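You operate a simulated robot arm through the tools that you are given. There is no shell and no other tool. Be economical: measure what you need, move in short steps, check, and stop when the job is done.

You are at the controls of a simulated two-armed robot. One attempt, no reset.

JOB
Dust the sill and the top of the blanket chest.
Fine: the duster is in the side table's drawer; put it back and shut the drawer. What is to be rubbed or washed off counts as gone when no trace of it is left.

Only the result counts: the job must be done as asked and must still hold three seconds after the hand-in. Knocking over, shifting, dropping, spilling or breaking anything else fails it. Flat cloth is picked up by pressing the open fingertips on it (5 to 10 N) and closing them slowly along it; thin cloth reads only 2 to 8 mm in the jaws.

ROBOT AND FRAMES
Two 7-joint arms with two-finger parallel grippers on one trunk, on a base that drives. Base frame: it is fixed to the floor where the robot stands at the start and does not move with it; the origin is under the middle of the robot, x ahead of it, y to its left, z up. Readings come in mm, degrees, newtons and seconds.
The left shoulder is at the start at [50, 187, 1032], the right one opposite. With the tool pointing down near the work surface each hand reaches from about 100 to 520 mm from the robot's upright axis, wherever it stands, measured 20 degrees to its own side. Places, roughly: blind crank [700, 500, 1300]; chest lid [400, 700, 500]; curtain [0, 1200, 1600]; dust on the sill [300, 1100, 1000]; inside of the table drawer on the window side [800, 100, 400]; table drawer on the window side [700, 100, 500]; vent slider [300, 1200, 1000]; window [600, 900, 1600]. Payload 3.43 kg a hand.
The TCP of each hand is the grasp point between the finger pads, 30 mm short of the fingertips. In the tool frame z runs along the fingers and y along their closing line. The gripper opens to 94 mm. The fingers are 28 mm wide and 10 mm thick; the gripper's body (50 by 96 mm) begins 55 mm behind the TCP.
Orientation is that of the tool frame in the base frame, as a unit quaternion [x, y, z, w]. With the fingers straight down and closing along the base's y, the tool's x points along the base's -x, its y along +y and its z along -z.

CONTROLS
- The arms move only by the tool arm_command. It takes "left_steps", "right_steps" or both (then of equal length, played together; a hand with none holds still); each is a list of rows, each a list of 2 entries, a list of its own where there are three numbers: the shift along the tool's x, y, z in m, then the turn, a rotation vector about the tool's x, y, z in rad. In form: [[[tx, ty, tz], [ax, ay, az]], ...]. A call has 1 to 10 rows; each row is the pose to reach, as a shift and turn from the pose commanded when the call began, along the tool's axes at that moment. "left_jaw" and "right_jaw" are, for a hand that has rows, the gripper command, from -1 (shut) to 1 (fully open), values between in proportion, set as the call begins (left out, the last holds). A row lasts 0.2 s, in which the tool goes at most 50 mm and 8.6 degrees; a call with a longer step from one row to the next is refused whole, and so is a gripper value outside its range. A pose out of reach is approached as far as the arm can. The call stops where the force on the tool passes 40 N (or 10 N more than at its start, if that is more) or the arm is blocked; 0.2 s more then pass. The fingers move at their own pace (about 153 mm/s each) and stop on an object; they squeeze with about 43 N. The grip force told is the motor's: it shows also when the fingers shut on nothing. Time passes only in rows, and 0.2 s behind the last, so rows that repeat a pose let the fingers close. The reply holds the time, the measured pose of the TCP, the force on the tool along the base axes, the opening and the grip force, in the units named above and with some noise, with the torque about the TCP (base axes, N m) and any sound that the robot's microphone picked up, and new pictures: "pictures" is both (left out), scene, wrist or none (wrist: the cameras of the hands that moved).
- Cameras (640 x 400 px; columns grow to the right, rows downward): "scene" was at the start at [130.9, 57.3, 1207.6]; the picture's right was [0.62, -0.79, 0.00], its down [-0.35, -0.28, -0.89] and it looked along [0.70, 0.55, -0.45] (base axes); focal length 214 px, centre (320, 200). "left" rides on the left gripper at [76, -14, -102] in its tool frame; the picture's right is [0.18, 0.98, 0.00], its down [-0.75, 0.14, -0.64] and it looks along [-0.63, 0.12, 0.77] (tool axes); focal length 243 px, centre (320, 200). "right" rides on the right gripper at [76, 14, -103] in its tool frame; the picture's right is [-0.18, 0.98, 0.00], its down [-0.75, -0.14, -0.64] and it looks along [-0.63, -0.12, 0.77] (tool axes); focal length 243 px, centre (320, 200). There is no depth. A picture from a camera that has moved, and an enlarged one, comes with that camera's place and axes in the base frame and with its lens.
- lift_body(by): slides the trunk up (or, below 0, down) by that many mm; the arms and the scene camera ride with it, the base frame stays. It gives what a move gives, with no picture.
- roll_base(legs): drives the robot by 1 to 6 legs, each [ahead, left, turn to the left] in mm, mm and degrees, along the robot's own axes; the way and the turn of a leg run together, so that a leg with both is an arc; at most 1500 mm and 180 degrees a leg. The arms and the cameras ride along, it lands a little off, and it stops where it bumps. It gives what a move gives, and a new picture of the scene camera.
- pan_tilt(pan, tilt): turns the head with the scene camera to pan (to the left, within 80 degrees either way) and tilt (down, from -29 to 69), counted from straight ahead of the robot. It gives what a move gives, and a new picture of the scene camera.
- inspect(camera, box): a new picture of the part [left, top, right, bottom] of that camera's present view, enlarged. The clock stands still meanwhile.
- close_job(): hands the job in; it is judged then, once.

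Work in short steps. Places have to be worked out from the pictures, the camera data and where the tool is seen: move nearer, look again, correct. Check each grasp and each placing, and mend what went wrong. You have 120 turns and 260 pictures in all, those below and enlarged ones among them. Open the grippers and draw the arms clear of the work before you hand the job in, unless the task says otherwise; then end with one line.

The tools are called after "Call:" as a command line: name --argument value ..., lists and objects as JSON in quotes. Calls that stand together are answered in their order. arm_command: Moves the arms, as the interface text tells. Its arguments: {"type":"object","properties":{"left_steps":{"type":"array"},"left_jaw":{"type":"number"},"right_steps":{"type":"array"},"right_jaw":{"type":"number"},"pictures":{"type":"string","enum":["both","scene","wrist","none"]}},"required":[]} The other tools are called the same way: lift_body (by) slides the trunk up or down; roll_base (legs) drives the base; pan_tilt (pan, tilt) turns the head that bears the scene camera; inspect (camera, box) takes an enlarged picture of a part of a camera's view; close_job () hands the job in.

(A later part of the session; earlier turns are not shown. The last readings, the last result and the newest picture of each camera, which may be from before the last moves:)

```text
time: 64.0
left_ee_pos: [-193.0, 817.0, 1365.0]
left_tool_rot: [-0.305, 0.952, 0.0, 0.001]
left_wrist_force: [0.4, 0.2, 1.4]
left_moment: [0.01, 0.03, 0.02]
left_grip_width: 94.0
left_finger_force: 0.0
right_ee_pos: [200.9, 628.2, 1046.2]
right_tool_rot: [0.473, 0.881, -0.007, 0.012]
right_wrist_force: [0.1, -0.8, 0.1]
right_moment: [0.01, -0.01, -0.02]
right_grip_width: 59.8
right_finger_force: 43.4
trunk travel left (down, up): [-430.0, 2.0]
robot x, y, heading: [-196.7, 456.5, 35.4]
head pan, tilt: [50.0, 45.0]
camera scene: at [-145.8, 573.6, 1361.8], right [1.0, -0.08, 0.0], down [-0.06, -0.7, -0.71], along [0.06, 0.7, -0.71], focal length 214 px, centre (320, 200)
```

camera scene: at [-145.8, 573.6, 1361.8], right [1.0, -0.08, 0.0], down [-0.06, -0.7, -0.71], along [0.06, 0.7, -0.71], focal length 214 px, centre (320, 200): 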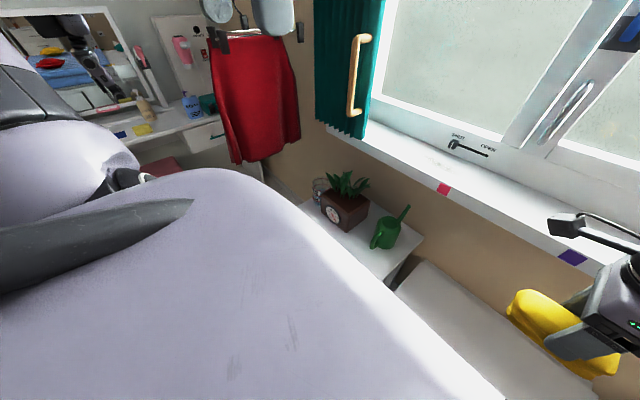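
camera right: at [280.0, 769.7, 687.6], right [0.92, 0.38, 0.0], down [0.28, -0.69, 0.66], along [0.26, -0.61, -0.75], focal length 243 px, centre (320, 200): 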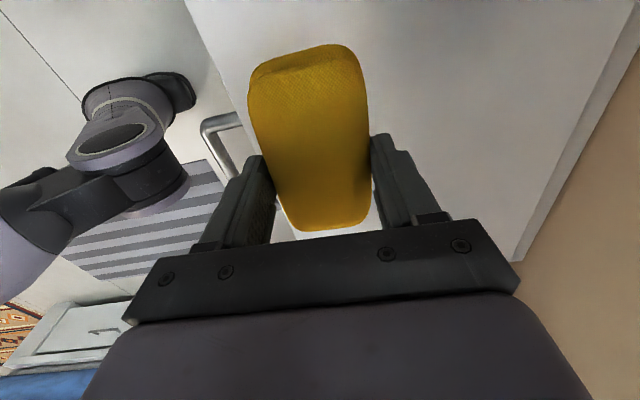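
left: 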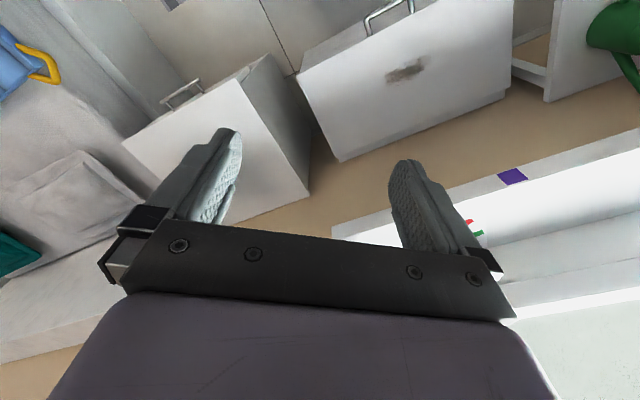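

The chest is clear in the enlarged view. The way to the left looks free, with the skirt and curtain well beyond. I'll drive left about 410 mm.

Call:
roll_base --legs '[[0, 250, 0], [0, 160, 0]]'

Call:
pan_tilt --pan 10 --tilt 40

```text
time: 66.8
left_ee_pos: [-429.4, 1150.6, 1364.3]
left_tool_rot: [-0.305, 0.952, 0.0, 0.0]
left_wrist_force: [0.6, 0.0, 0.3]
left_moment: [0.03, -0.02, 0.0]
left_grip_width: 94.5
left_finger_force: 0.1
right_ee_pos: [-37.1, 961.2, 1044.5]
right_tool_rot: [0.475, 0.88, -0.006, 0.013]
right_wrist_force: [-0.4, 0.6, -0.4]
right_moment: [0.01, 0.0, 0.01]
right_grip_width: 59.9
right_finger_force: 42.7
trunk travel left (down, up): [-430.0, 2.0]
robot x, y, heading: [-437.7, 792.5, 35.4]
head pan, tilt: [50.0, 45.0]
camera scene: at [-382.6, 907.3, 1361.8], right [1.0, -0.08, 0.0], down [-0.06, -0.71, -0.71], along [0.06, 0.7, -0.71], focal length 214 px, centre (320, 200)
```

scene: 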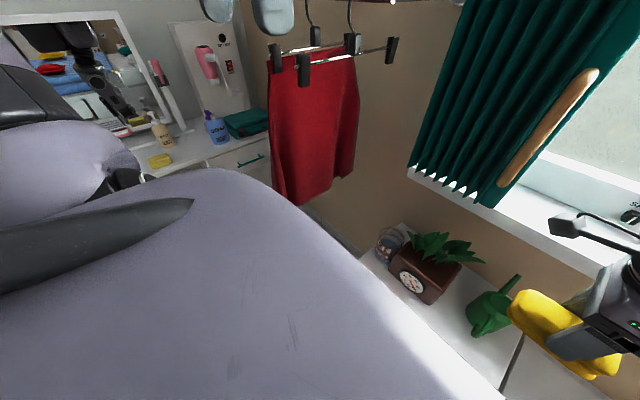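

```text
time: 67.9
left_ee_pos: [-429.9, 1150.0, 1364.5]
left_tool_rot: [-0.305, 0.952, 0.002, 0.001]
left_wrist_force: [-0.8, 0.3, -0.1]
left_moment: [0.03, 0.0, -0.02]
left_grip_width: 94.2
left_finger_force: 0.1
right_ee_pos: [-36.6, 960.8, 1044.9]
right_tool_rot: [0.475, 0.88, -0.006, 0.013]
right_wrist_force: [-0.2, -0.2, -1.1]
right_moment: [0.01, 0.02, -0.01]
right_grip_width: 59.8
right_finger_force: 43.0
trunk travel left (down, up): [-430.0, 2.0]
robot x, y, heading: [-436.4, 790.0, 35.6]
head pan, tilt: [10.0, 40.0]
camera scene: at [-329.0, 886.1, 1369.1], right [0.71, -0.7, 0.0], down [-0.45, -0.46, -0.77], along [0.54, 0.55, -0.64], focal length 214 px, centre (320, 200)
```

scene: 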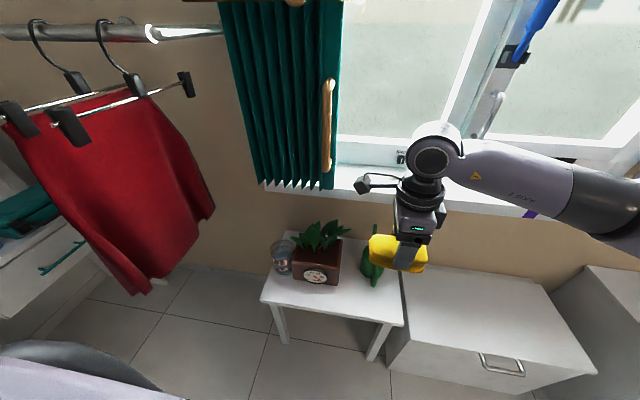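

All clear. I'll drive ahead 190 mm to bring the hand over the plant table and just short of the sill.

Call:
roll_base --legs '[[120, 0, 0], [70, 0, 0]]'

Call:
inspect --camera "right" --box '[0, 0, 640, 400]'

```text
time: 69.7
left_ee_pos: [-274.8, 1260.1, 1364.4]
left_tool_rot: [-0.305, 0.952, 0.001, 0.001]
left_wrist_force: [0.8, 0.9, 0.1]
left_moment: [-0.04, 0.05, 0.01]
left_grip_width: 93.8
left_finger_force: 0.0
right_ee_pos: [118.1, 1070.5, 1044.2]
right_tool_rot: [0.473, 0.881, -0.007, 0.012]
right_wrist_force: [-0.1, 0.4, -0.5]
right_moment: [0.01, 0.02, -0.01]
right_grip_width: 60.1
right_finger_force: 43.5
trunk travel left (down, up): [-430.0, 2.0]
robot x, y, heading: [-281.1, 899.1, 35.5]
head pan, tilt: [10.0, 40.0]
camera scene: at [-174.4, 996.0, 1369.0], right [0.71, -0.7, 0.0], down [-0.45, -0.46, -0.77], along [0.54, 0.55, -0.64], focal length 214 px, centre (320, 200)
```

scene: 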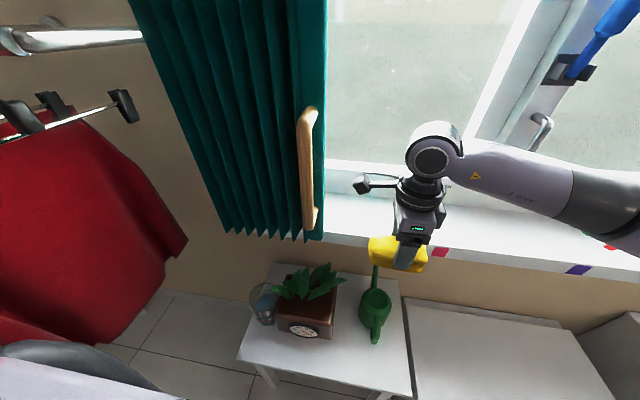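

```text
1.00 times, centred on (320, 200) of right
camera zoom: at [87.0, 1145.1, 1145.1], right [0.92, 0.39, 0.0], down [0.29, -0.69, 0.66], along [0.26, -0.61, -0.75], focal length 243 px, centre (320, 200)
```

zoom: 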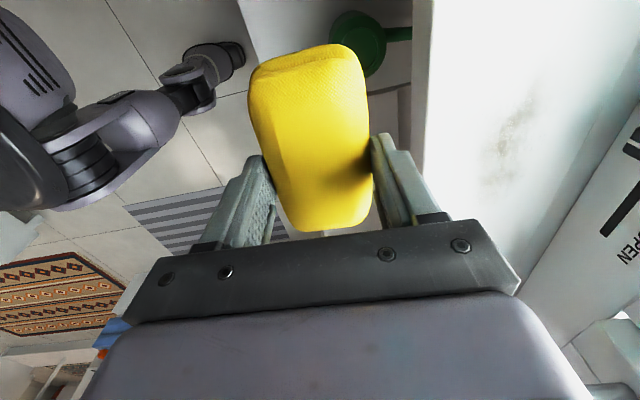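

The sill dust shows clearly: n 845–910, e −805…−675, with the sill front edge at n≈806. I'll move the duster forward over it, still 55 mm above.

Call:
arm_command --right_steps '[[[-0.017, 0.03, 0], [0, 0, 0]], [[-0.034, 0.06, 0], [0, 0, 0]], [[-0.051, 0.09, 0], [0, 0, 0]], [[-0.068, 0.125, 0], [0, 0, 0]], [[-0.068, 0.15, 0], [0, 0, 0]]]' --pictures "both"

```text
time: 70.9
left_ee_pos: [-275.9, 1260.8, 1363.5]
left_tool_rot: [-0.304, 0.953, 0.0, 0.001]
left_wrist_force: [1.1, 0.7, -0.1]
left_moment: [-0.02, -0.01, 0.0]
left_grip_width: 94.1
left_finger_force: 0.1
right_ee_pos: [280.1, 1096.0, 1047.9]
right_tool_rot: [0.473, 0.881, -0.007, 0.012]
right_wrist_force: [-0.1, -0.2, -0.5]
right_moment: [0.01, 0.03, -0.01]
right_grip_width: 60.0
right_finger_force: 42.9
trunk travel left (down, up): [-430.0, 2.0]
robot x, y, heading: [-284.5, 900.3, 35.4]
head pan, tilt: [10.0, 40.0]
camera scene: at [-175.2, 996.0, 1369.1], right [0.71, -0.7, 0.0], down [-0.45, -0.46, -0.77], along [0.54, 0.55, -0.64], focal length 214 px, centre (320, 200)
camera right: at [248.5, 1169.9, 1148.6], right [0.92, 0.39, 0.01], down [0.29, -0.69, 0.66], along [0.26, -0.61, -0.75], focal length 243 px, centre (320, 200)
```

scene: 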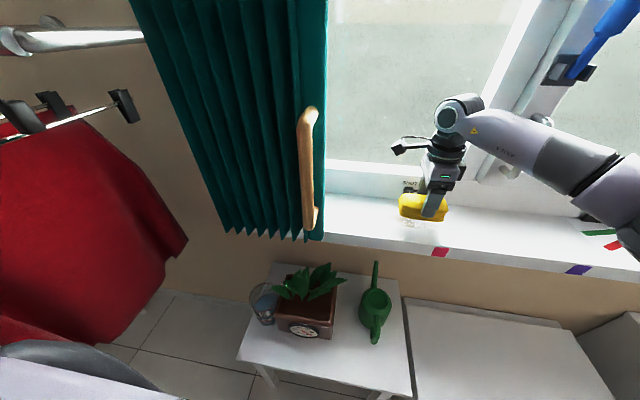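
right: 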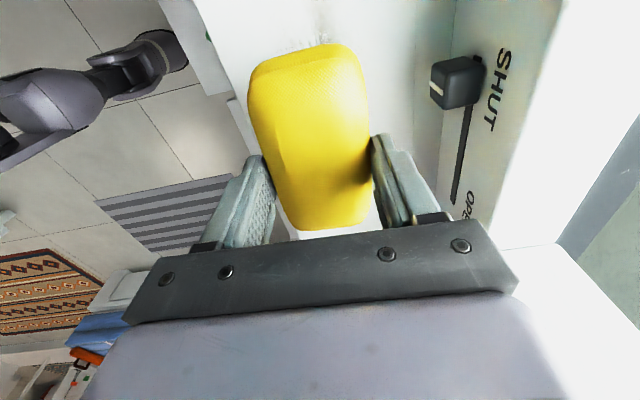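

The duster is over the dust and the vent knob is at n≈940, so I'll keep n below about 890. Lowering now to find contact.

Call:
arm_command --right_steps '[[[0, 0, 0.025], [0, 0, 0]], [[0, 0, 0.045], [0, 0, 0]]]' --pictures "wrist"

Call:
arm_command --right_steps '[[[0, 0, 0.005], [0, 0, 0]]]' --pictures "none"

Call:
arm_command --right_steps '[[[0, 0, 0.004], [0, 0, 0]]]' --pictures "none"

```text
time: 71.5
left_ee_pos: [-277.6, 1258.1, 1366.0]
left_tool_rot: [-0.305, 0.952, 0.0, 0.004]
left_wrist_force: [-0.2, 0.6, -0.3]
left_moment: [0.03, 0.04, -0.01]
left_grip_width: 93.9
left_finger_force: 0.2
right_ee_pos: [280.7, 1094.3, 1006.6]
right_tool_rot: [0.474, 0.88, -0.003, 0.014]
right_wrist_force: [2.1, -1.6, 19.3]
right_moment: [-0.49, 0.26, 0.13]
right_grip_width: 59.8
right_finger_force: 43.0
trunk travel left (down, up): [-430.0, 2.0]
robot x, y, heading: [-283.4, 898.0, 35.5]
head pan, tilt: [10.0, 40.0]
camera right: at [248.8, 1168.7, 1107.2], right [0.92, 0.39, 0.01], down [0.28, -0.7, 0.66], along [0.27, -0.61, -0.75], focal length 243 px, centre (320, 200)
```

right: 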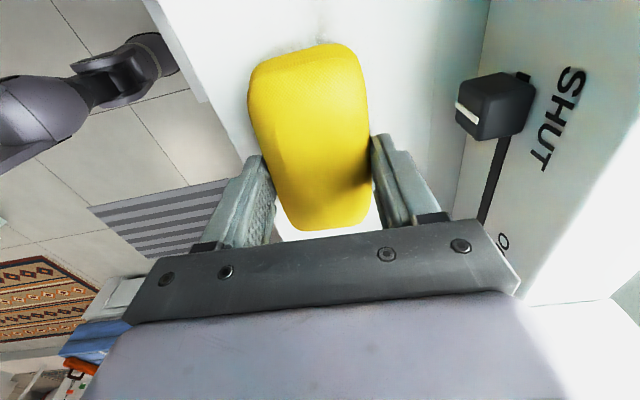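

```text
time: 72.0
left_ee_pos: [-276.7, 1258.8, 1364.1]
left_tool_rot: [-0.304, 0.953, 0.001, 0.003]
left_wrist_force: [0.4, 1.1, -0.6]
left_moment: [-0.02, -0.01, 0.0]
left_grip_width: 93.9
left_finger_force: 0.1
right_ee_pos: [281.6, 1095.8, 1007.2]
right_tool_rot: [0.474, 0.88, 0.0, 0.015]
right_wrist_force: [-4.2, -4.5, 16.9]
right_moment: [-0.72, 0.25, -0.15]
right_grip_width: 59.7
right_finger_force: 43.4
trunk travel left (down, up): [-430.0, 2.0]
robot x, y, heading: [-285.9, 901.2, 35.3]
head pan, tilt: [10.0, 40.0]
stopped in row 1 (right hand): the force on the tool passed its limit (the readings are from after the stop); the commanded pose is now the measured one
```

```text
time: 72.5
left_ee_pos: [-278.1, 1258.6, 1365.5]
left_tool_rot: [-0.305, 0.952, 0.001, 0.004]
left_wrist_force: [0.2, 0.2, -0.1]
left_moment: [0.0, -0.03, -0.02]
left_grip_width: 94.0
left_finger_force: 0.0
right_ee_pos: [282.0, 1096.9, 1005.8]
right_tool_rot: [0.475, 0.88, 0.005, 0.016]
right_wrist_force: [0.4, -2.7, 37.1]
right_moment: [-0.95, 0.51, 0.04]
right_grip_width: 59.9
right_finger_force: 43.1
trunk travel left (down, up): [-430.0, 2.0]
robot x, y, heading: [-281.1, 902.0, 35.6]
head pan, tilt: [10.0, 40.0]
```

Contact at TCP z≈1006, so the sill top is at 968. That puts the dust at n 835–895, e −815…−695. I'll ease off 3 mm and sweep around it.

Call:
arm_command --right_steps '[[[0, 0.0, -0.003], [0.02, 0, 0]], [[0, 0.022, -0.003], [0.02, 0, 0]], [[0.035, 0.022, -0.003], [0.02, 0, 0]], [[0.065, 0.022, -0.003], [0.02, 0, 0]], [[0.065, -0.002, -0.003], [0.02, 0, 0]], [[0.065, -0.025, -0.003], [0.02, 0, 0]], [[0.03, -0.025, -0.003], [0.02, 0, 0]], [[-0.015, -0.025, -0.003], [0.02, 0, 0]], [[-0.015, 0.0, -0.003], [0.02, 0, 0]], [[0.02, 0.0, -0.003], [0.02, 0, 0]]]' --pictures "both"

```text
time: 74.7
left_ee_pos: [-276.9, 1257.6, 1366.1]
left_tool_rot: [-0.305, 0.952, 0.002, 0.002]
left_wrist_force: [0.1, 0.5, -0.1]
left_moment: [-0.05, 0.0, 0.01]
left_grip_width: 94.0
left_finger_force: 0.0
right_ee_pos: [275.4, 1110.5, 1007.5]
right_tool_rot: [0.478, 0.878, -0.007, 0.013]
right_wrist_force: [8.9, -11.3, 29.8]
right_moment: [0.44, 0.12, 0.0]
right_grip_width: 60.0
right_finger_force: 43.2
trunk travel left (down, up): [-430.0, 2.0]
robot x, y, heading: [-284.0, 903.0, 35.3]
head pan, tilt: [10.0, 40.0]
camera scene: at [-177.2, 993.3, 1369.6], right [0.71, -0.7, 0.0], down [-0.45, -0.46, -0.77], along [0.54, 0.55, -0.64], focal length 214 px, centre (320, 200)
camera right: at [244.8, 1184.8, 1105.6], right [0.93, 0.38, 0.01], down [0.28, -0.69, 0.66], along [0.26, -0.61, -0.75], focal length 243 px, centre (320, 200)
```

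scene: 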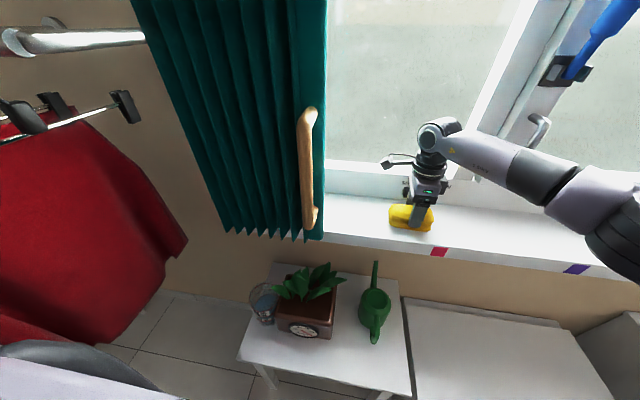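
right: 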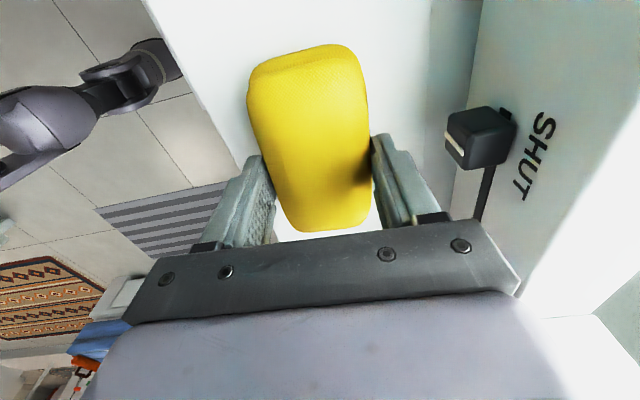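

Good contact throughout. One more pass for the edges, then I'll lift off and pull back to look.

Call:
arm_command --right_steps '[[[0.02, 0.02, -0.001], [0, 0, 0]], [[0.055, 0.015, -0.001], [0, 0, 0]], [[0.055, -0.015, -0.001], [0, 0, 0]], [[0.02, -0.035, -0.001], [0, 0, 0]], [[-0.02, -0.03, -0.001], [0, 0, 0]], [[-0.035, 0.0, -0.001], [0, 0, 0]], [[-0.035, 0.018, -0.001], [0, 0, 0]], [[0.0, 0.018, -0.001], [0, 0, 0]], [[0.0, 0.0, -0.03], [0, 0, 0]], [[0.0, -0.02, -0.07], [0, 0, 0]]]' --pictures "none"

Call:
arm_command --right_steps '[[[0, -0.04, 0], [0, 0, 0]], [[0, -0.08, 0], [0, 0, 0]], [[0, -0.12, 0], [0, 0, 0]]]' --pictures "both"

Call:
inspect --camera "scene" --box '[320, 150, 560, 300]'

Call:
inspect --camera "right" --box '[370, 0, 640, 220]'

```text
time: 76.8
left_ee_pos: [-275.5, 1260.0, 1364.4]
left_tool_rot: [-0.305, 0.952, 0.0, 0.002]
left_wrist_force: [0.0, 0.1, -0.2]
left_moment: [0.02, -0.05, -0.01]
left_grip_width: 94.0
left_finger_force: 0.0
right_ee_pos: [253.3, 1103.1, 1073.8]
right_tool_rot: [0.474, 0.881, -0.012, 0.01]
right_wrist_force: [-0.2, -0.4, -0.5]
right_moment: [-0.01, -0.05, -0.01]
right_grip_width: 59.8
right_finger_force: 43.0
trunk travel left (down, up): [-430.0, 2.0]
robot x, y, heading: [-281.8, 898.8, 35.5]
head pan, tilt: [10.0, 40.0]
```

```text
time: 77.7
left_ee_pos: [-275.4, 1259.7, 1365.1]
left_tool_rot: [-0.305, 0.952, 0.002, 0.002]
left_wrist_force: [-0.6, 0.2, 0.8]
left_moment: [-0.03, 0.01, 0.01]
left_grip_width: 94.2
left_finger_force: 0.0
right_ee_pos: [152.3, 1036.8, 1076.7]
right_tool_rot: [0.476, 0.879, -0.009, 0.008]
right_wrist_force: [0.0, -0.7, -0.4]
right_moment: [0.0, 0.02, -0.02]
right_grip_width: 59.8
right_finger_force: 43.0
trunk travel left (down, up): [-430.0, 2.0]
robot x, y, heading: [-284.2, 901.7, 35.5]
head pan, tilt: [10.0, 40.0]
camera scene: at [-175.4, 994.8, 1369.2], right [0.71, -0.7, 0.0], down [-0.45, -0.46, -0.77], along [0.54, 0.55, -0.64], focal length 214 px, centre (320, 200)
camera right: at [122.9, 1110.4, 1175.8], right [0.92, 0.38, 0.0], down [0.29, -0.69, 0.66], along [0.25, -0.61, -0.75], focal length 243 px, centre (320, 200)
```

scene: 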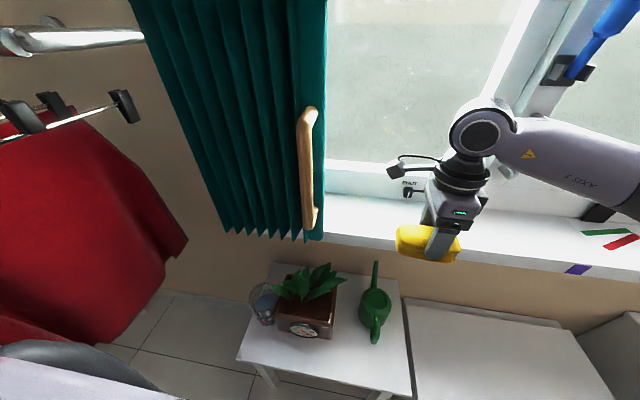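
right: 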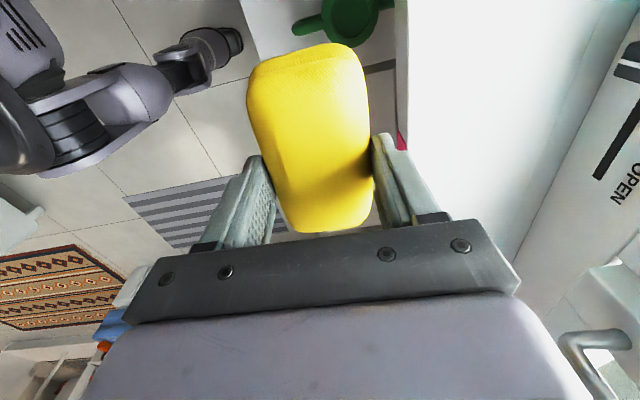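

```text
2.67 times, centred on (440, 225) of scene
camera zoom: at [-175.4, 994.8, 1369.2], right [0.71, -0.7, 0.0], down [-0.45, -0.46, -0.77], along [0.54, 0.55, -0.64], focal length 572 px, centre (0, 133)
```

zoom: 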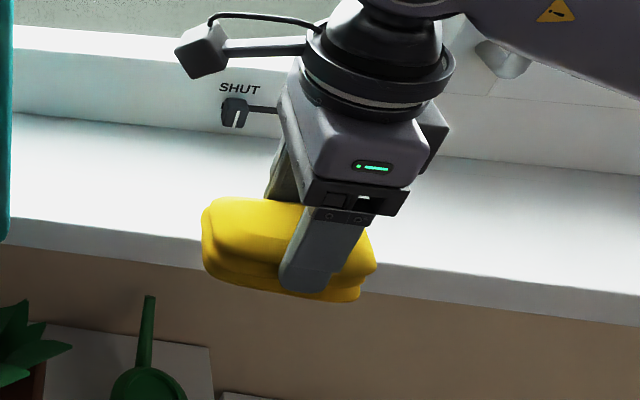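

```text
1.82 times, centred on (505, 110) of right
camera zoom: at [122.9, 1110.4, 1175.8], right [0.92, 0.38, 0.0], down [0.29, -0.69, 0.66], along [0.25, -0.61, -0.75], focal length 441 px, centre (-16, 364)
```

zoom: 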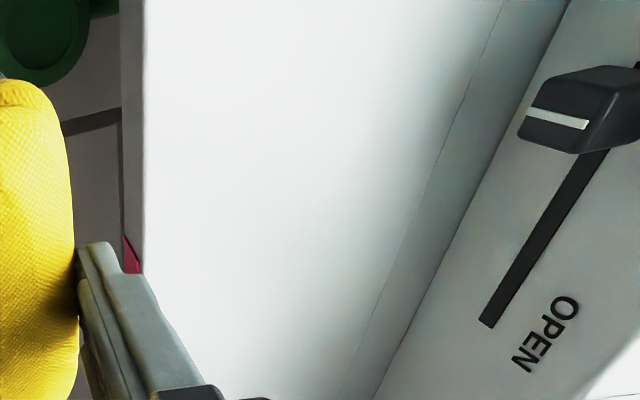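

The sill and chest are clean. Now I'll take the duster back: retreat, then move right to the place in front of the drawer.

Call:
roll_base --legs '[[-200, 0, 0], [-190, 0, 0], [0, -550, 0], [0, -520, 0]]'

Call:
inspect --camera "scene" --box '[0, 0, 320, 200]'

```text
time: 85.8
left_ee_pos: [30.3, 151.3, 1365.1]
left_tool_rot: [-0.3, 0.954, 0.002, 0.001]
left_wrist_force: [-0.1, 0.3, -0.9]
left_moment: [-0.01, 0.02, -0.02]
left_grip_width: 93.8
left_finger_force: 0.1
right_ee_pos: [458.4, -74.4, 1075.3]
right_tool_rot: [0.478, 0.878, -0.01, 0.009]
right_wrist_force: [0.0, 0.6, -1.0]
right_moment: [0.02, 0.01, 0.0]
right_grip_width: 59.9
right_finger_force: 43.5
trunk travel left (down, up): [-430.0, 2.0]
robot x, y, heading: [19.2, -209.3, 34.8]
head pan, tilt: [10.0, 40.0]
camera scene: at [129.3, -114.1, 1369.1], right [0.7, -0.71, 0.0], down [-0.46, -0.45, -0.77], along [0.54, 0.54, -0.64], focal length 214 px, centre (320, 200)
```

scene: 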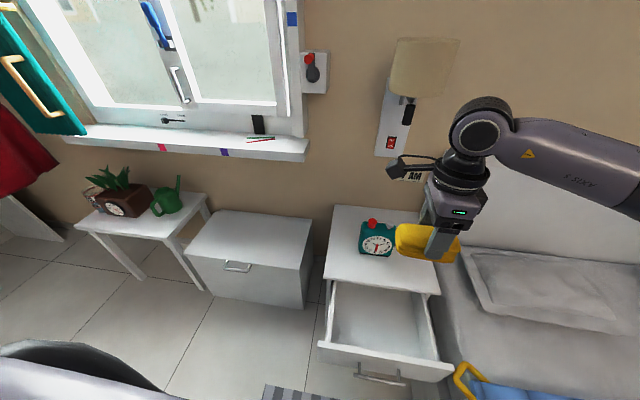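

```text
2.00 times, centred on (160, 100) of scene
camera zoom: at [129.3, -114.1, 1369.1], right [0.7, -0.71, 0.0], down [-0.46, -0.45, -0.77], along [0.54, 0.54, -0.64], focal length 429 px, centre (640, 400)
```

zoom: 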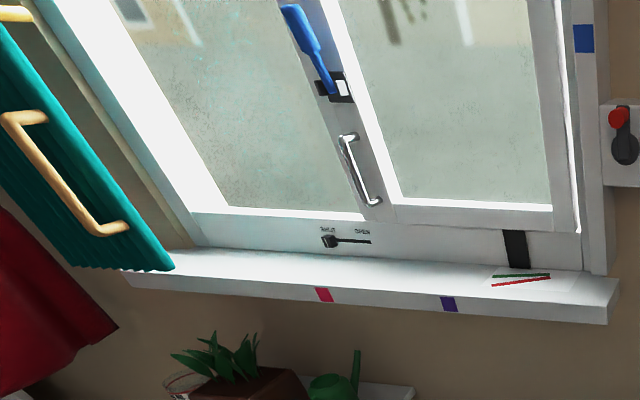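

Both surfaces are clean and the drawer is still open. I'll drive ahead 40 mm, lower the trunk, then bring the duster down to above the drawer.

Call:
roll_base --legs '[[40, 0, 0.5]]'

Call:
lift_body --by -150

Call:
arm_command --right_steps '[[[0, 0, 0.04], [0, 0, 0]], [[0, 0, 0.08], [0, 0, 0]], [[0, 0, 0.12], [0, 0, 0]], [[0, 0, 0.16], [0, 0, 0]], [[0, 0, 0.2], [0, 0, 0]], [[0, 0, 0.24], [0, 0, 0]], [[0, 0, 0.27], [0, 0, 0]], [[0, 0, 0.3], [0, 0, 0]]]' --pictures "both"

```text
time: 86.7
left_ee_pos: [61.6, 176.2, 1365.1]
left_tool_rot: [-0.304, 0.953, 0.0, 0.001]
left_wrist_force: [-0.3, -0.2, 1.3]
left_moment: [-0.03, 0.03, -0.03]
left_grip_width: 94.1
left_finger_force: 0.0
right_ee_pos: [489.9, -50.0, 1075.3]
right_tool_rot: [0.475, 0.88, -0.012, 0.008]
right_wrist_force: [0.6, 0.2, -1.3]
right_moment: [-0.01, 0.0, 0.0]
right_grip_width: 60.0
right_finger_force: 43.6
trunk travel left (down, up): [-430.0, 2.0]
robot x, y, heading: [52.6, -186.4, 35.3]
head pan, tilt: [10.0, 40.0]
camera scene: at [161.1, -89.7, 1368.9], right [0.71, -0.7, 0.0], down [-0.45, -0.46, -0.77], along [0.54, 0.54, -0.64], focal length 214 px, centre (320, 200)
```

scene: 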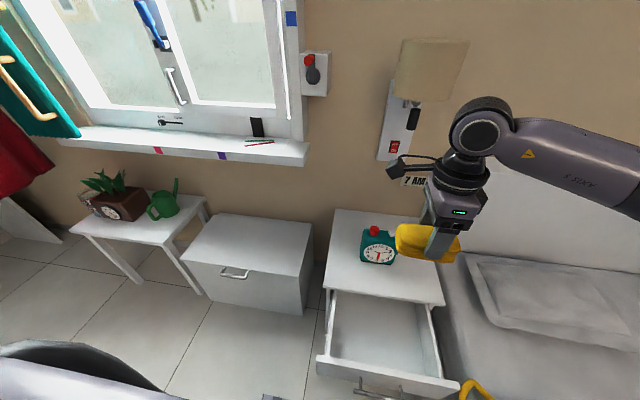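

```text
time: 88.5
left_ee_pos: [59.7, 173.8, 1214.2]
left_tool_rot: [-0.304, 0.953, 0.001, 0.001]
left_wrist_force: [-0.6, 0.6, 0.4]
left_moment: [-0.01, 0.0, 0.01]
left_grip_width: 94.0
left_finger_force: 0.2
right_ee_pos: [487.9, -48.8, 925.9]
right_tool_rot: [0.476, 0.879, -0.01, 0.009]
right_wrist_force: [-1.0, 0.0, 0.4]
right_moment: [0.01, -0.01, 0.07]
right_grip_width: 60.1
right_finger_force: 43.1
trunk travel left (down, up): [-280.0, 152.0]
robot x, y, heading: [51.8, -186.2, 35.3]
head pan, tilt: [10.0, 40.0]
```

```text
time: 90.3
left_ee_pos: [60.8, 173.5, 1214.1]
left_tool_rot: [-0.304, 0.953, 0.001, 0.002]
left_wrist_force: [0.8, 0.6, 0.1]
left_moment: [0.0, -0.01, -0.01]
left_grip_width: 94.2
left_finger_force: 0.2
right_ee_pos: [491.2, -55.9, 625.1]
right_tool_rot: [0.476, 0.879, -0.009, 0.009]
right_wrist_force: [0.6, 0.1, 0.3]
right_moment: [0.01, -0.03, -0.04]
right_grip_width: 59.9
right_finger_force: 43.3
trunk travel left (down, up): [-280.0, 152.0]
robot x, y, heading: [53.7, -186.1, 35.4]
head pan, tilt: [10.0, 40.0]
camera scene: at [160.1, -90.5, 1219.1], right [0.71, -0.7, 0.0], down [-0.45, -0.46, -0.77], along [0.54, 0.54, -0.64], focal length 214 px, centre (320, 200)
camera right: at [460.8, 18.2, 725.4], right [0.92, 0.38, 0.0], down [0.29, -0.69, 0.66], along [0.25, -0.61, -0.75], focal length 243 px, centre (320, 200)
```

scene: 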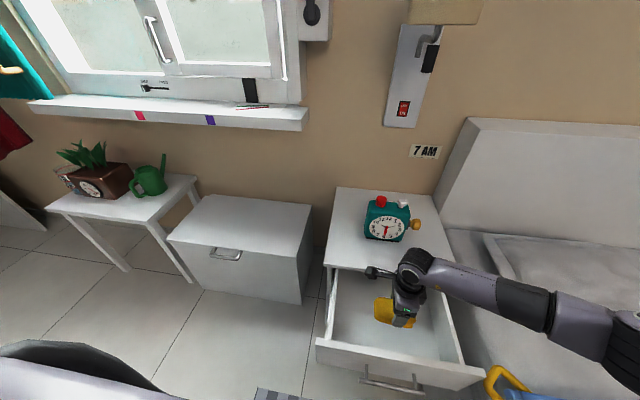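
right: 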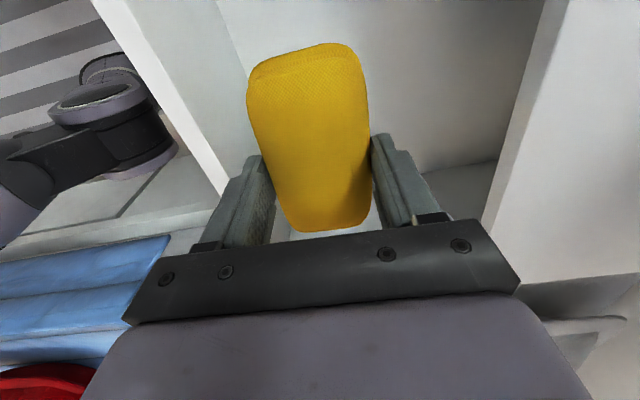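

The duster hangs over the drawer at n≈368, clear of the panel. I'll lower it to just above the drawer floor.

Call:
arm_command --right_steps '[[[0, 0, 0.04], [0, 0, 0]], [[0, 0, 0.08], [0, 0, 0]], [[0, 0, 0.12], [0, 0, 0]], [[0, 0, 0.15], [0, 0, 0]]]' --pictures "wrist"

Call:
arm_command --right_steps '[[[0, 0, 0.006], [0, 0, 0]]]' --pictures "none"

```text
time: 91.3
left_ee_pos: [59.6, 175.9, 1215.0]
left_tool_rot: [-0.304, 0.953, 0.001, 0.002]
left_wrist_force: [0.4, -0.5, -0.1]
left_moment: [-0.01, -0.01, 0.02]
left_grip_width: 94.1
left_finger_force: 0.1
right_ee_pos: [490.9, -60.7, 473.9]
right_tool_rot: [0.475, 0.88, -0.009, 0.008]
right_wrist_force: [0.3, 0.1, -0.1]
right_moment: [0.01, 0.0, 0.01]
right_grip_width: 59.7
right_finger_force: 42.6
trunk travel left (down, up): [-280.0, 152.0]
robot x, y, heading: [55.7, -184.0, 35.2]
head pan, tilt: [10.0, 40.0]
camera right: at [461.2, 14.2, 574.4], right [0.92, 0.39, 0.0], down [0.29, -0.69, 0.66], along [0.25, -0.61, -0.75], focal length 243 px, centre (320, 200)
```

right: 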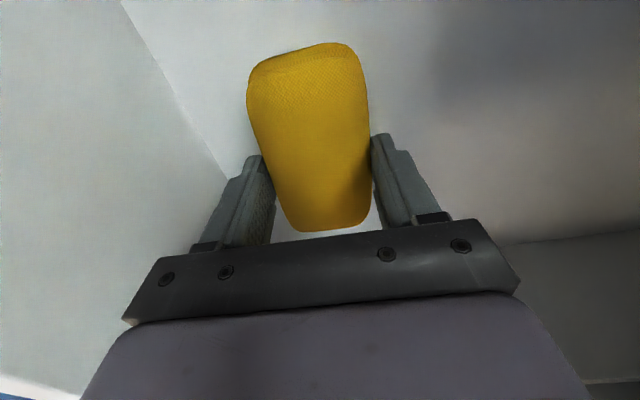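

```text
time: 91.7
left_ee_pos: [61.0, 173.9, 1213.6]
left_tool_rot: [-0.304, 0.953, 0.001, 0.002]
left_wrist_force: [0.0, -0.5, -0.2]
left_moment: [-0.01, 0.02, 0.01]
left_grip_width: 94.0
left_finger_force: 0.1
right_ee_pos: [490.3, -59.8, 469.4]
right_tool_rot: [0.476, 0.879, -0.01, 0.008]
right_wrist_force: [-0.2, 0.1, -0.5]
right_moment: [0.01, 0.0, -0.04]
right_grip_width: 60.1
right_finger_force: 43.0
trunk travel left (down, up): [-280.0, 152.0]
robot x, y, heading: [52.8, -185.7, 35.3]
head pan, tilt: [10.0, 40.0]
```

Almost at the floor. I'll go 3 mm more and then open gently to 76 mm.

Call:
arm_command --right_steps '[[[0, 0, 0.003], [0, 0, 0]]]' --pictures "none"

Call:
arm_command --right_steps '[[[0, 0, 0], [0, 0, 0]], [[0, 0, 0], [0, 0, 0]]]' --right_jaw 0.62 --pictures "none"

Call:
arm_command --right_steps '[[[0, 0, -0.03], [0, 0, 0]], [[0, 0, -0.07], [0, 0, 0]], [[0, 0, -0.11], [0, 0, 0]], [[0, 0, -0.15], [0, 0, 0]]]' --pictures "both"

```text
time: 92.1
left_ee_pos: [60.2, 174.0, 1215.3]
left_tool_rot: [-0.305, 0.952, 0.001, 0.002]
left_wrist_force: [-0.7, 0.6, 0.1]
left_moment: [-0.02, -0.04, 0.0]
left_grip_width: 94.3
left_finger_force: 0.0
right_ee_pos: [490.6, -61.6, 467.0]
right_tool_rot: [0.475, 0.88, -0.01, 0.009]
right_wrist_force: [-0.3, -0.4, 2.7]
right_moment: [-0.1, -0.14, -0.01]
right_grip_width: 60.0
right_finger_force: 42.8
trunk travel left (down, up): [-280.0, 152.0]
robot x, y, heading: [53.7, -184.0, 35.3]
head pan, tilt: [10.0, 40.0]
```

```text
time: 92.7
left_ee_pos: [60.5, 173.8, 1214.6]
left_tool_rot: [-0.304, 0.953, 0.0, 0.002]
left_wrist_force: [0.2, -0.2, -0.4]
left_moment: [0.02, -0.01, 0.0]
left_grip_width: 93.9
left_finger_force: 0.0
right_ee_pos: [490.6, -60.1, 465.4]
right_tool_rot: [0.475, 0.88, -0.01, 0.008]
right_wrist_force: [0.1, 0.1, -0.7]
right_moment: [0.01, 0.03, 0.01]
right_grip_width: 75.9
right_finger_force: 0.0
trunk travel left (down, up): [-280.0, 152.0]
robot x, y, heading: [52.1, -185.4, 35.2]
head pan, tilt: [10.0, 40.0]
```

```text
time: 93.7
left_ee_pos: [59.8, 173.0, 1214.2]
left_tool_rot: [-0.304, 0.953, 0.002, 0.001]
left_wrist_force: [0.4, 1.0, -0.5]
left_moment: [-0.02, 0.0, 0.0]
left_grip_width: 94.0
left_finger_force: 0.0
right_ee_pos: [488.7, -58.0, 617.1]
right_tool_rot: [0.475, 0.88, -0.01, 0.01]
right_wrist_force: [0.2, 0.1, -0.1]
right_moment: [0.01, 0.02, -0.01]
right_grip_width: 76.2
right_finger_force: 0.0
trunk travel left (down, up): [-280.0, 152.0]
robot x, y, heading: [51.5, -189.0, 35.1]
head pan, tilt: [10.0, 40.0]
camera scene: at [159.9, -90.5, 1219.1], right [0.71, -0.7, 0.0], down [-0.45, -0.46, -0.77], along [0.54, 0.54, -0.64], focal length 214 px, centre (320, 200)
camera right: at [459.6, 15.9, 717.7], right [0.92, 0.39, 0.0], down [0.29, -0.69, 0.66], along [0.25, -0.61, -0.75], focal length 243 px, centre (320, 200)
```

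scene: 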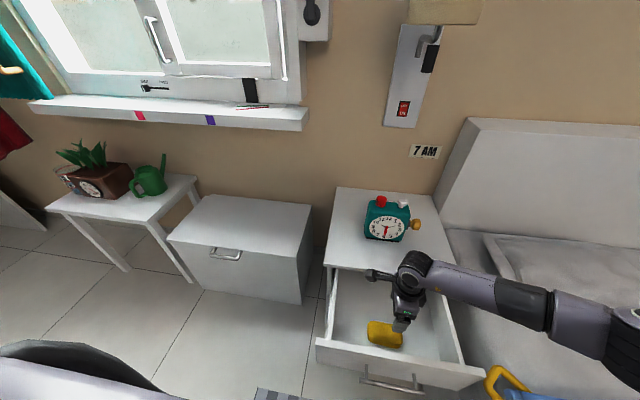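
right: 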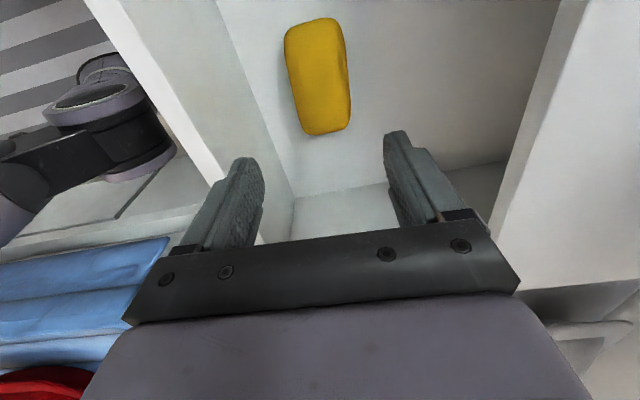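

The duster lies in the drawer. To shut it I'll back away, turn the closed hand 90° so it is slim toward the table, and lower it in front of the bar.

Call:
roll_base --legs '[[-200, 0, 0]]'

Call:
arm_command --right_steps '[[[0, 0, 0.01], [0, 0, -0.149]], [[0, 0, 0.02], [0, 0, -0.298]], [[0, 0, 0.03], [0, 0, -0.447]], [[0, 0, 0.04], [0, 0, -0.596]], [[0, 0, 0.05], [0, 0, -0.745]], [[0, 0, 0.06], [0, 0, -0.894]], [[0, 0, 0.07], [0, 0, -1.043]], [[0, 0, 0.08], [0, 0, -1.192]], [[0, 0, 0.1], [0, 0, -1.341]], [[0, 0, 0.125], [0, 0, -1.49]]]' --right_jaw -1 --pictures "both"

```text
time: 95.3
left_ee_pos: [-105.5, 58.4, 1215.5]
left_tool_rot: [-0.306, 0.952, 0.0, 0.001]
left_wrist_force: [-0.5, -0.3, -0.4]
left_moment: [0.02, -0.02, 0.02]
left_grip_width: 94.1
left_finger_force: 0.0
right_ee_pos: [326.0, -173.3, 617.8]
right_tool_rot: [0.474, 0.88, -0.01, 0.008]
right_wrist_force: [-0.6, -0.5, -0.1]
right_moment: [-0.04, 0.0, 0.01]
right_grip_width: 76.0
right_finger_force: 0.0
trunk travel left (down, up): [-280.0, 152.0]
robot x, y, heading: [-113.3, -302.3, 35.5]
head pan, tilt: [10.0, 40.0]
camera scene: at [-4.0, -206.4, 1219.2], right [0.71, -0.7, 0.0], down [-0.45, -0.46, -0.77], along [0.54, 0.55, -0.64], focal length 214 px, centre (320, 200)
```

scene: 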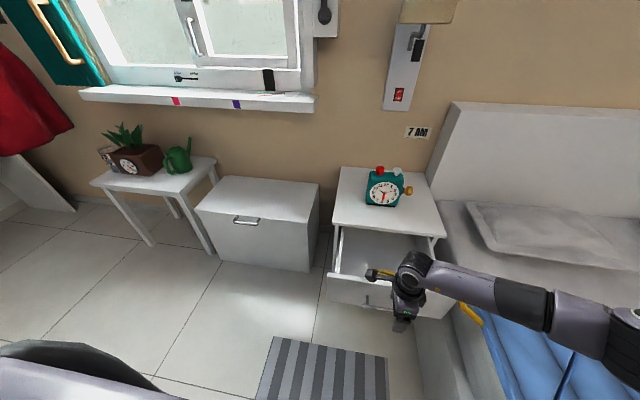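

```text
time: 97.5
left_ee_pos: [-103.5, 58.7, 1215.2]
left_tool_rot: [-0.306, 0.952, 0.001, 0.001]
left_wrist_force: [0.3, -0.6, 0.6]
left_moment: [0.03, 0.01, 0.02]
left_grip_width: 93.8
left_finger_force: 0.1
right_ee_pos: [325.8, -176.9, 492.0]
right_tool_rot: [-0.25, 0.968, -0.013, -0.001]
right_wrist_force: [-0.6, -0.5, 0.7]
right_moment: [-0.01, 0.01, 0.02]
right_grip_width: 0.0
right_finger_force: 32.6
trunk travel left (down, up): [-280.0, 152.0]
robot x, y, heading: [-112.1, -301.9, 35.5]
head pan, tilt: [10.0, 40.0]
camera scene: at [-3.7, -206.2, 1219.1], right [0.71, -0.7, 0.0], down [-0.45, -0.46, -0.77], along [0.54, 0.55, -0.64], focal length 214 px, centre (320, 200)
camera right: at [252.1, -198.4, 594.1], right [-0.31, 0.95, -0.03], down [0.72, 0.26, 0.64], along [0.61, 0.18, -0.77], focal length 243 px, centre (320, 200)
```

scene: 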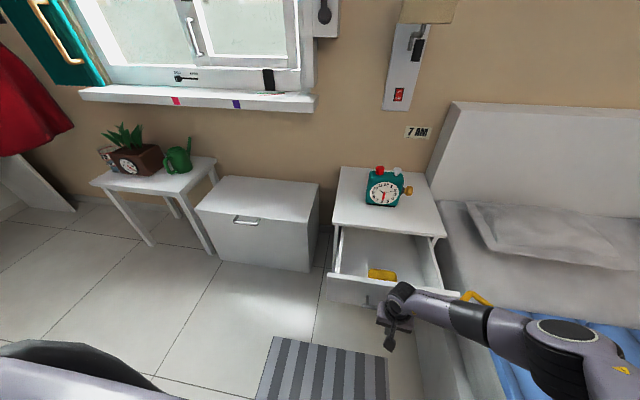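
right: 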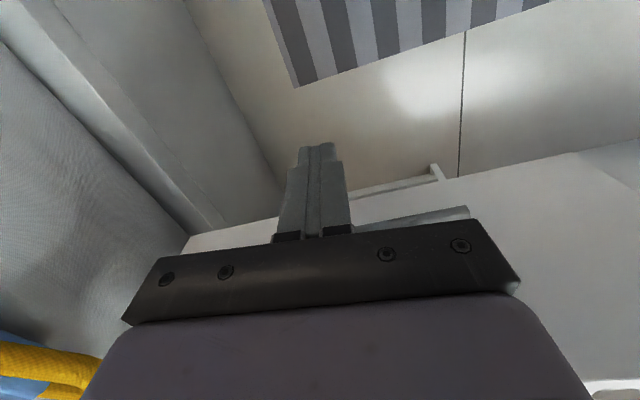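

The fist is in front of the bar's middle. I'll push by driving ahead, 200 mm first, then check.

Call:
roll_base --legs '[[200, 0, 0]]'

Call:
inspect --camera "right" --box '[0, 0, 640, 400]'

```text
time: 99.1
left_ee_pos: [56.4, 172.3, 1214.6]
left_tool_rot: [-0.306, 0.952, 0.0, 0.002]
left_wrist_force: [-0.1, 0.2, 0.4]
left_moment: [-0.02, 0.02, -0.02]
left_grip_width: 94.1
left_finger_force: 0.0
right_ee_pos: [485.6, -61.5, 491.9]
right_tool_rot: [-0.248, 0.969, -0.014, -0.001]
right_wrist_force: [0.9, -1.1, 0.2]
right_moment: [0.01, 0.03, 0.01]
right_grip_width: 0.0
right_finger_force: 33.2
trunk travel left (down, up): [-280.0, 152.0]
robot x, y, heading: [46.3, -184.0, 35.6]
head pan, tilt: [10.0, 40.0]
camera scene: at [156.8, -91.6, 1219.0], right [0.71, -0.7, 0.0], down [-0.45, -0.46, -0.77], along [0.54, 0.55, -0.64], focal length 214 px, centre (320, 200)
```

scene: 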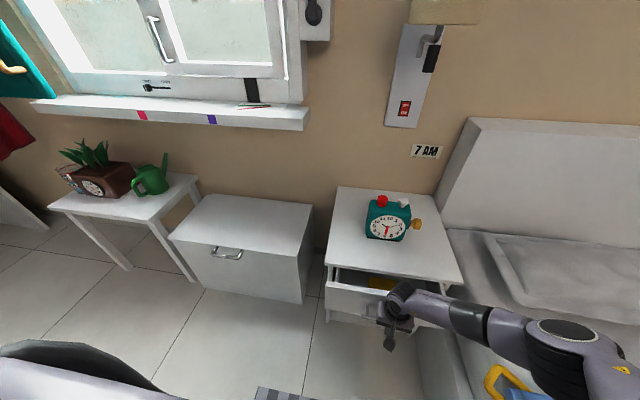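

```text
1.00 times, centred on (320, 200) of right
camera zoom: at [412.4, -83.3, 594.3], right [-0.31, 0.95, -0.03], down [0.72, 0.26, 0.64], along [0.61, 0.18, -0.77], focal length 243 px, centre (320, 200)
```

zoom: 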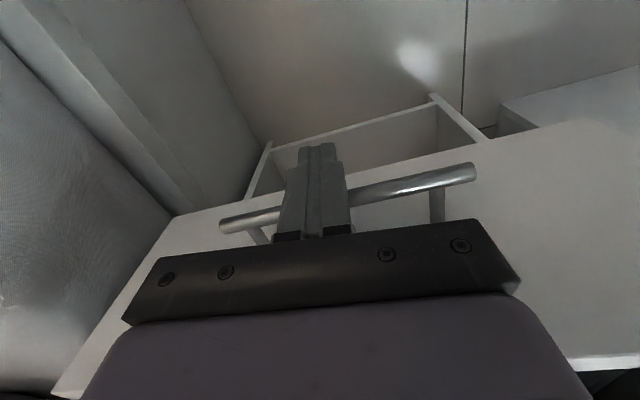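

The drawer is about two thirds shut. Before going on I want to check whether the right forearm would meet the table's corner.

Call:
inspect --camera "left" --box '[0, 0, 640, 400]'

Call:
inspect --camera "scene" --box '[300, 180, 640, 400]'

```text
1.00 times, centred on (320, 200) of left
camera zoom: at [2.3, 116.6, 1317.6], right [-0.72, 0.69, 0.0], down [0.53, 0.55, 0.64], along [0.45, 0.47, -0.76], focal length 243 px, centre (320, 200)
```

zoom: 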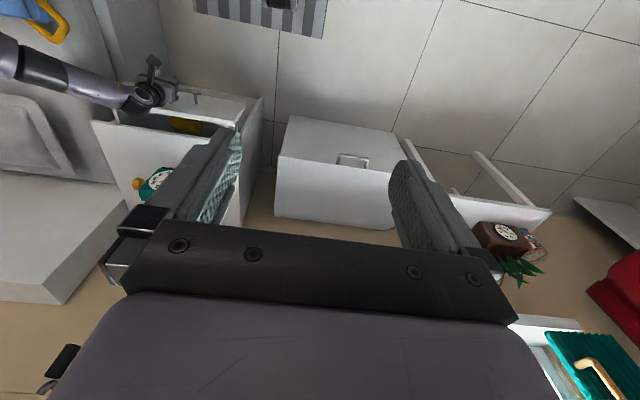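

```text
1.82 times, centred on (470, 290) of scene
camera zoom: at [156.8, -91.6, 1219.0], right [0.71, -0.7, 0.0], down [-0.45, -0.46, -0.77], along [0.54, 0.55, -0.64], focal length 390 px, centre (47, 36)
```

zoom: 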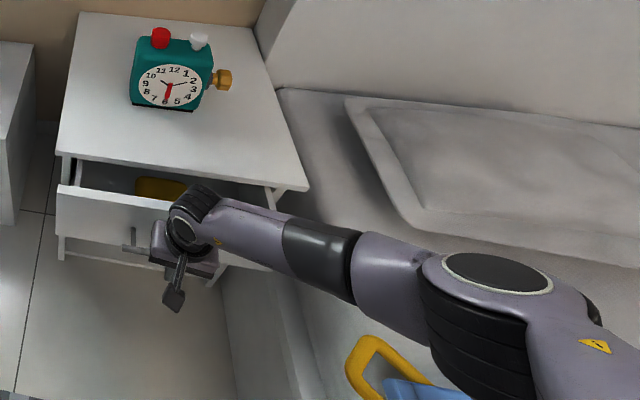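

By triangulation the forearm is at z≈790 and set back (n≈296), so it clears the table easily. I'll push the remaining way.

Call:
roll_base --legs '[[65, 0, 0]]'

Call:
inspect --camera "scene" --box '[300, 180, 500, 340]'

```text
time: 100.0
left_ee_pos: [108.0, 209.8, 1214.5]
left_tool_rot: [-0.307, 0.952, 0.001, 0.001]
left_wrist_force: [-0.4, -0.6, -0.3]
left_moment: [-0.03, 0.0, 0.01]
left_grip_width: 93.8
left_finger_force: 0.1
right_ee_pos: [538.0, -23.1, 491.9]
right_tool_rot: [-0.249, 0.968, -0.013, 0.0]
right_wrist_force: [0.3, 0.4, -0.2]
right_moment: [0.0, -0.01, -0.01]
right_grip_width: 0.2
right_finger_force: 33.4
trunk travel left (down, up): [-280.0, 152.0]
robot x, y, heading: [102.6, -148.8, 35.4]
head pan, tilt: [10.0, 40.0]
camera scene: at [209.0, -54.2, 1219.0], right [0.71, -0.7, 0.0], down [-0.45, -0.46, -0.77], along [0.54, 0.55, -0.64], focal length 214 px, centre (320, 200)
```

scene: 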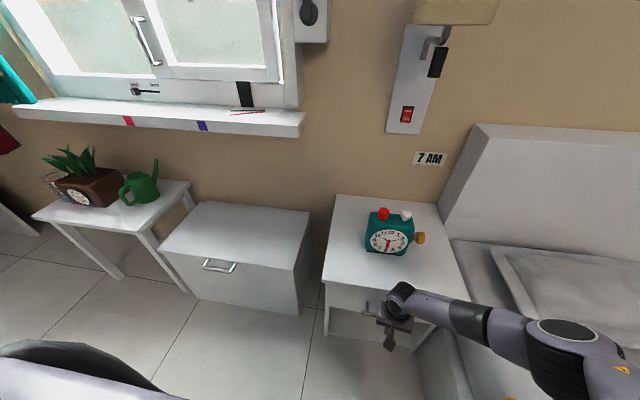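

```text
2.50 times, centred on (400, 260) of scene
camera zoom: at [209.0, -54.2, 1219.0], right [0.71, -0.7, 0.0], down [-0.45, -0.46, -0.77], along [0.54, 0.55, -0.64], focal length 536 px, centre (120, 50)
```

zoom: 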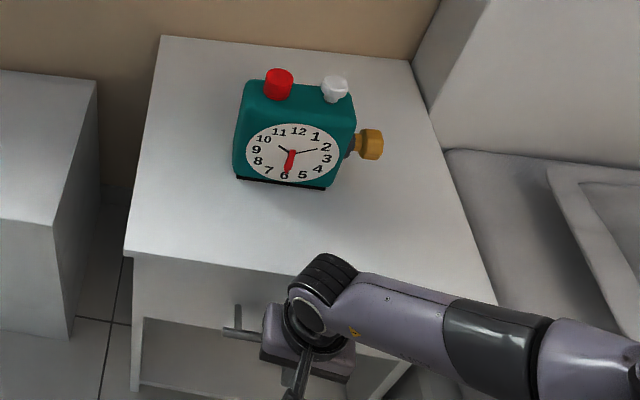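

Nearly shut, with about 15 mm to go. I'll finish with small arm pushes, watching the force.

Call:
arm_command --right_steps '[[[-0.005, 0, 0], [0, 0, 0]], [[-0.01, 0, 0], [0, 0, 0]]]' --pictures "none"

Call:
arm_command --right_steps '[[[-0.004, 0, 0], [0, 0, 0]]]' --pictures "none"

Call:
arm_command --right_steps '[[[-0.003, 0, 0], [0, 0, 0]]]' --pictures "wrist"

```text
time: 100.7
left_ee_pos: [107.1, 208.5, 1216.0]
left_tool_rot: [-0.306, 0.952, 0.001, 0.001]
left_wrist_force: [0.0, 0.6, 0.1]
left_moment: [0.0, 0.03, 0.02]
left_grip_width: 93.9
left_finger_force: 0.0
right_ee_pos: [547.5, -18.6, 491.9]
right_tool_rot: [-0.25, 0.968, -0.013, 0.0]
right_wrist_force: [0.2, 0.1, 0.8]
right_moment: [0.03, 0.0, -0.02]
right_grip_width: 0.0
right_finger_force: 33.0
trunk travel left (down, up): [-280.0, 152.0]
robot x, y, heading: [100.3, -152.8, 35.6]
head pan, tilt: [10.0, 40.0]
```

```text
time: 101.0
left_ee_pos: [107.6, 209.5, 1216.0]
left_tool_rot: [-0.307, 0.952, 0.0, 0.002]
left_wrist_force: [-0.7, 0.4, 0.9]
left_moment: [-0.03, -0.01, -0.01]
left_grip_width: 94.2
left_finger_force: 0.0
right_ee_pos: [550.4, -18.0, 492.3]
right_tool_rot: [-0.25, 0.968, -0.014, 0.001]
right_wrist_force: [0.3, 0.0, 0.4]
right_moment: [0.05, -0.01, 0.02]
right_grip_width: 0.0
right_finger_force: 32.8
trunk travel left (down, up): [-280.0, 152.0]
robot x, y, heading: [99.9, -152.3, 35.6]
head pan, tilt: [10.0, 40.0]
```

```text
time: 101.5
left_ee_pos: [106.1, 210.3, 1214.8]
left_tool_rot: [-0.306, 0.952, 0.002, 0.001]
left_wrist_force: [-0.1, -0.6, 0.2]
left_moment: [-0.01, -0.03, 0.0]
left_grip_width: 94.1
left_finger_force: 0.1
right_ee_pos: [552.5, -16.2, 491.8]
right_tool_rot: [-0.249, 0.968, -0.014, 0.0]
right_wrist_force: [-0.6, 0.4, 0.2]
right_moment: [0.02, 0.03, -0.03]
right_grip_width: 0.0
right_finger_force: 33.5
trunk travel left (down, up): [-280.0, 152.0]
robot x, y, heading: [96.7, -145.5, 35.9]
head pan, tilt: [10.0, 40.0]
camera right: at [478.7, -38.0, 594.7], right [-0.31, 0.95, -0.03], down [0.72, 0.26, 0.64], along [0.61, 0.18, -0.77], focal length 243 px, centre (320, 200)
```

right: 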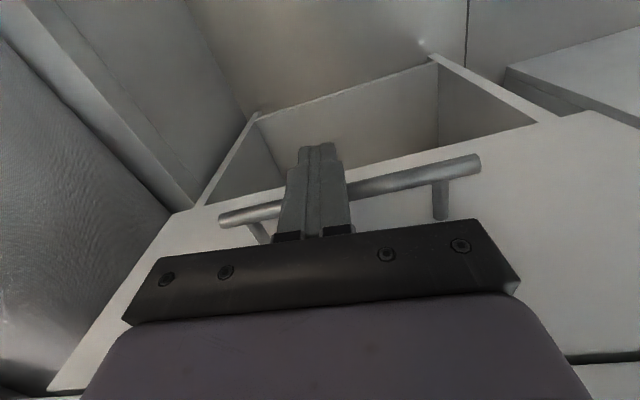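

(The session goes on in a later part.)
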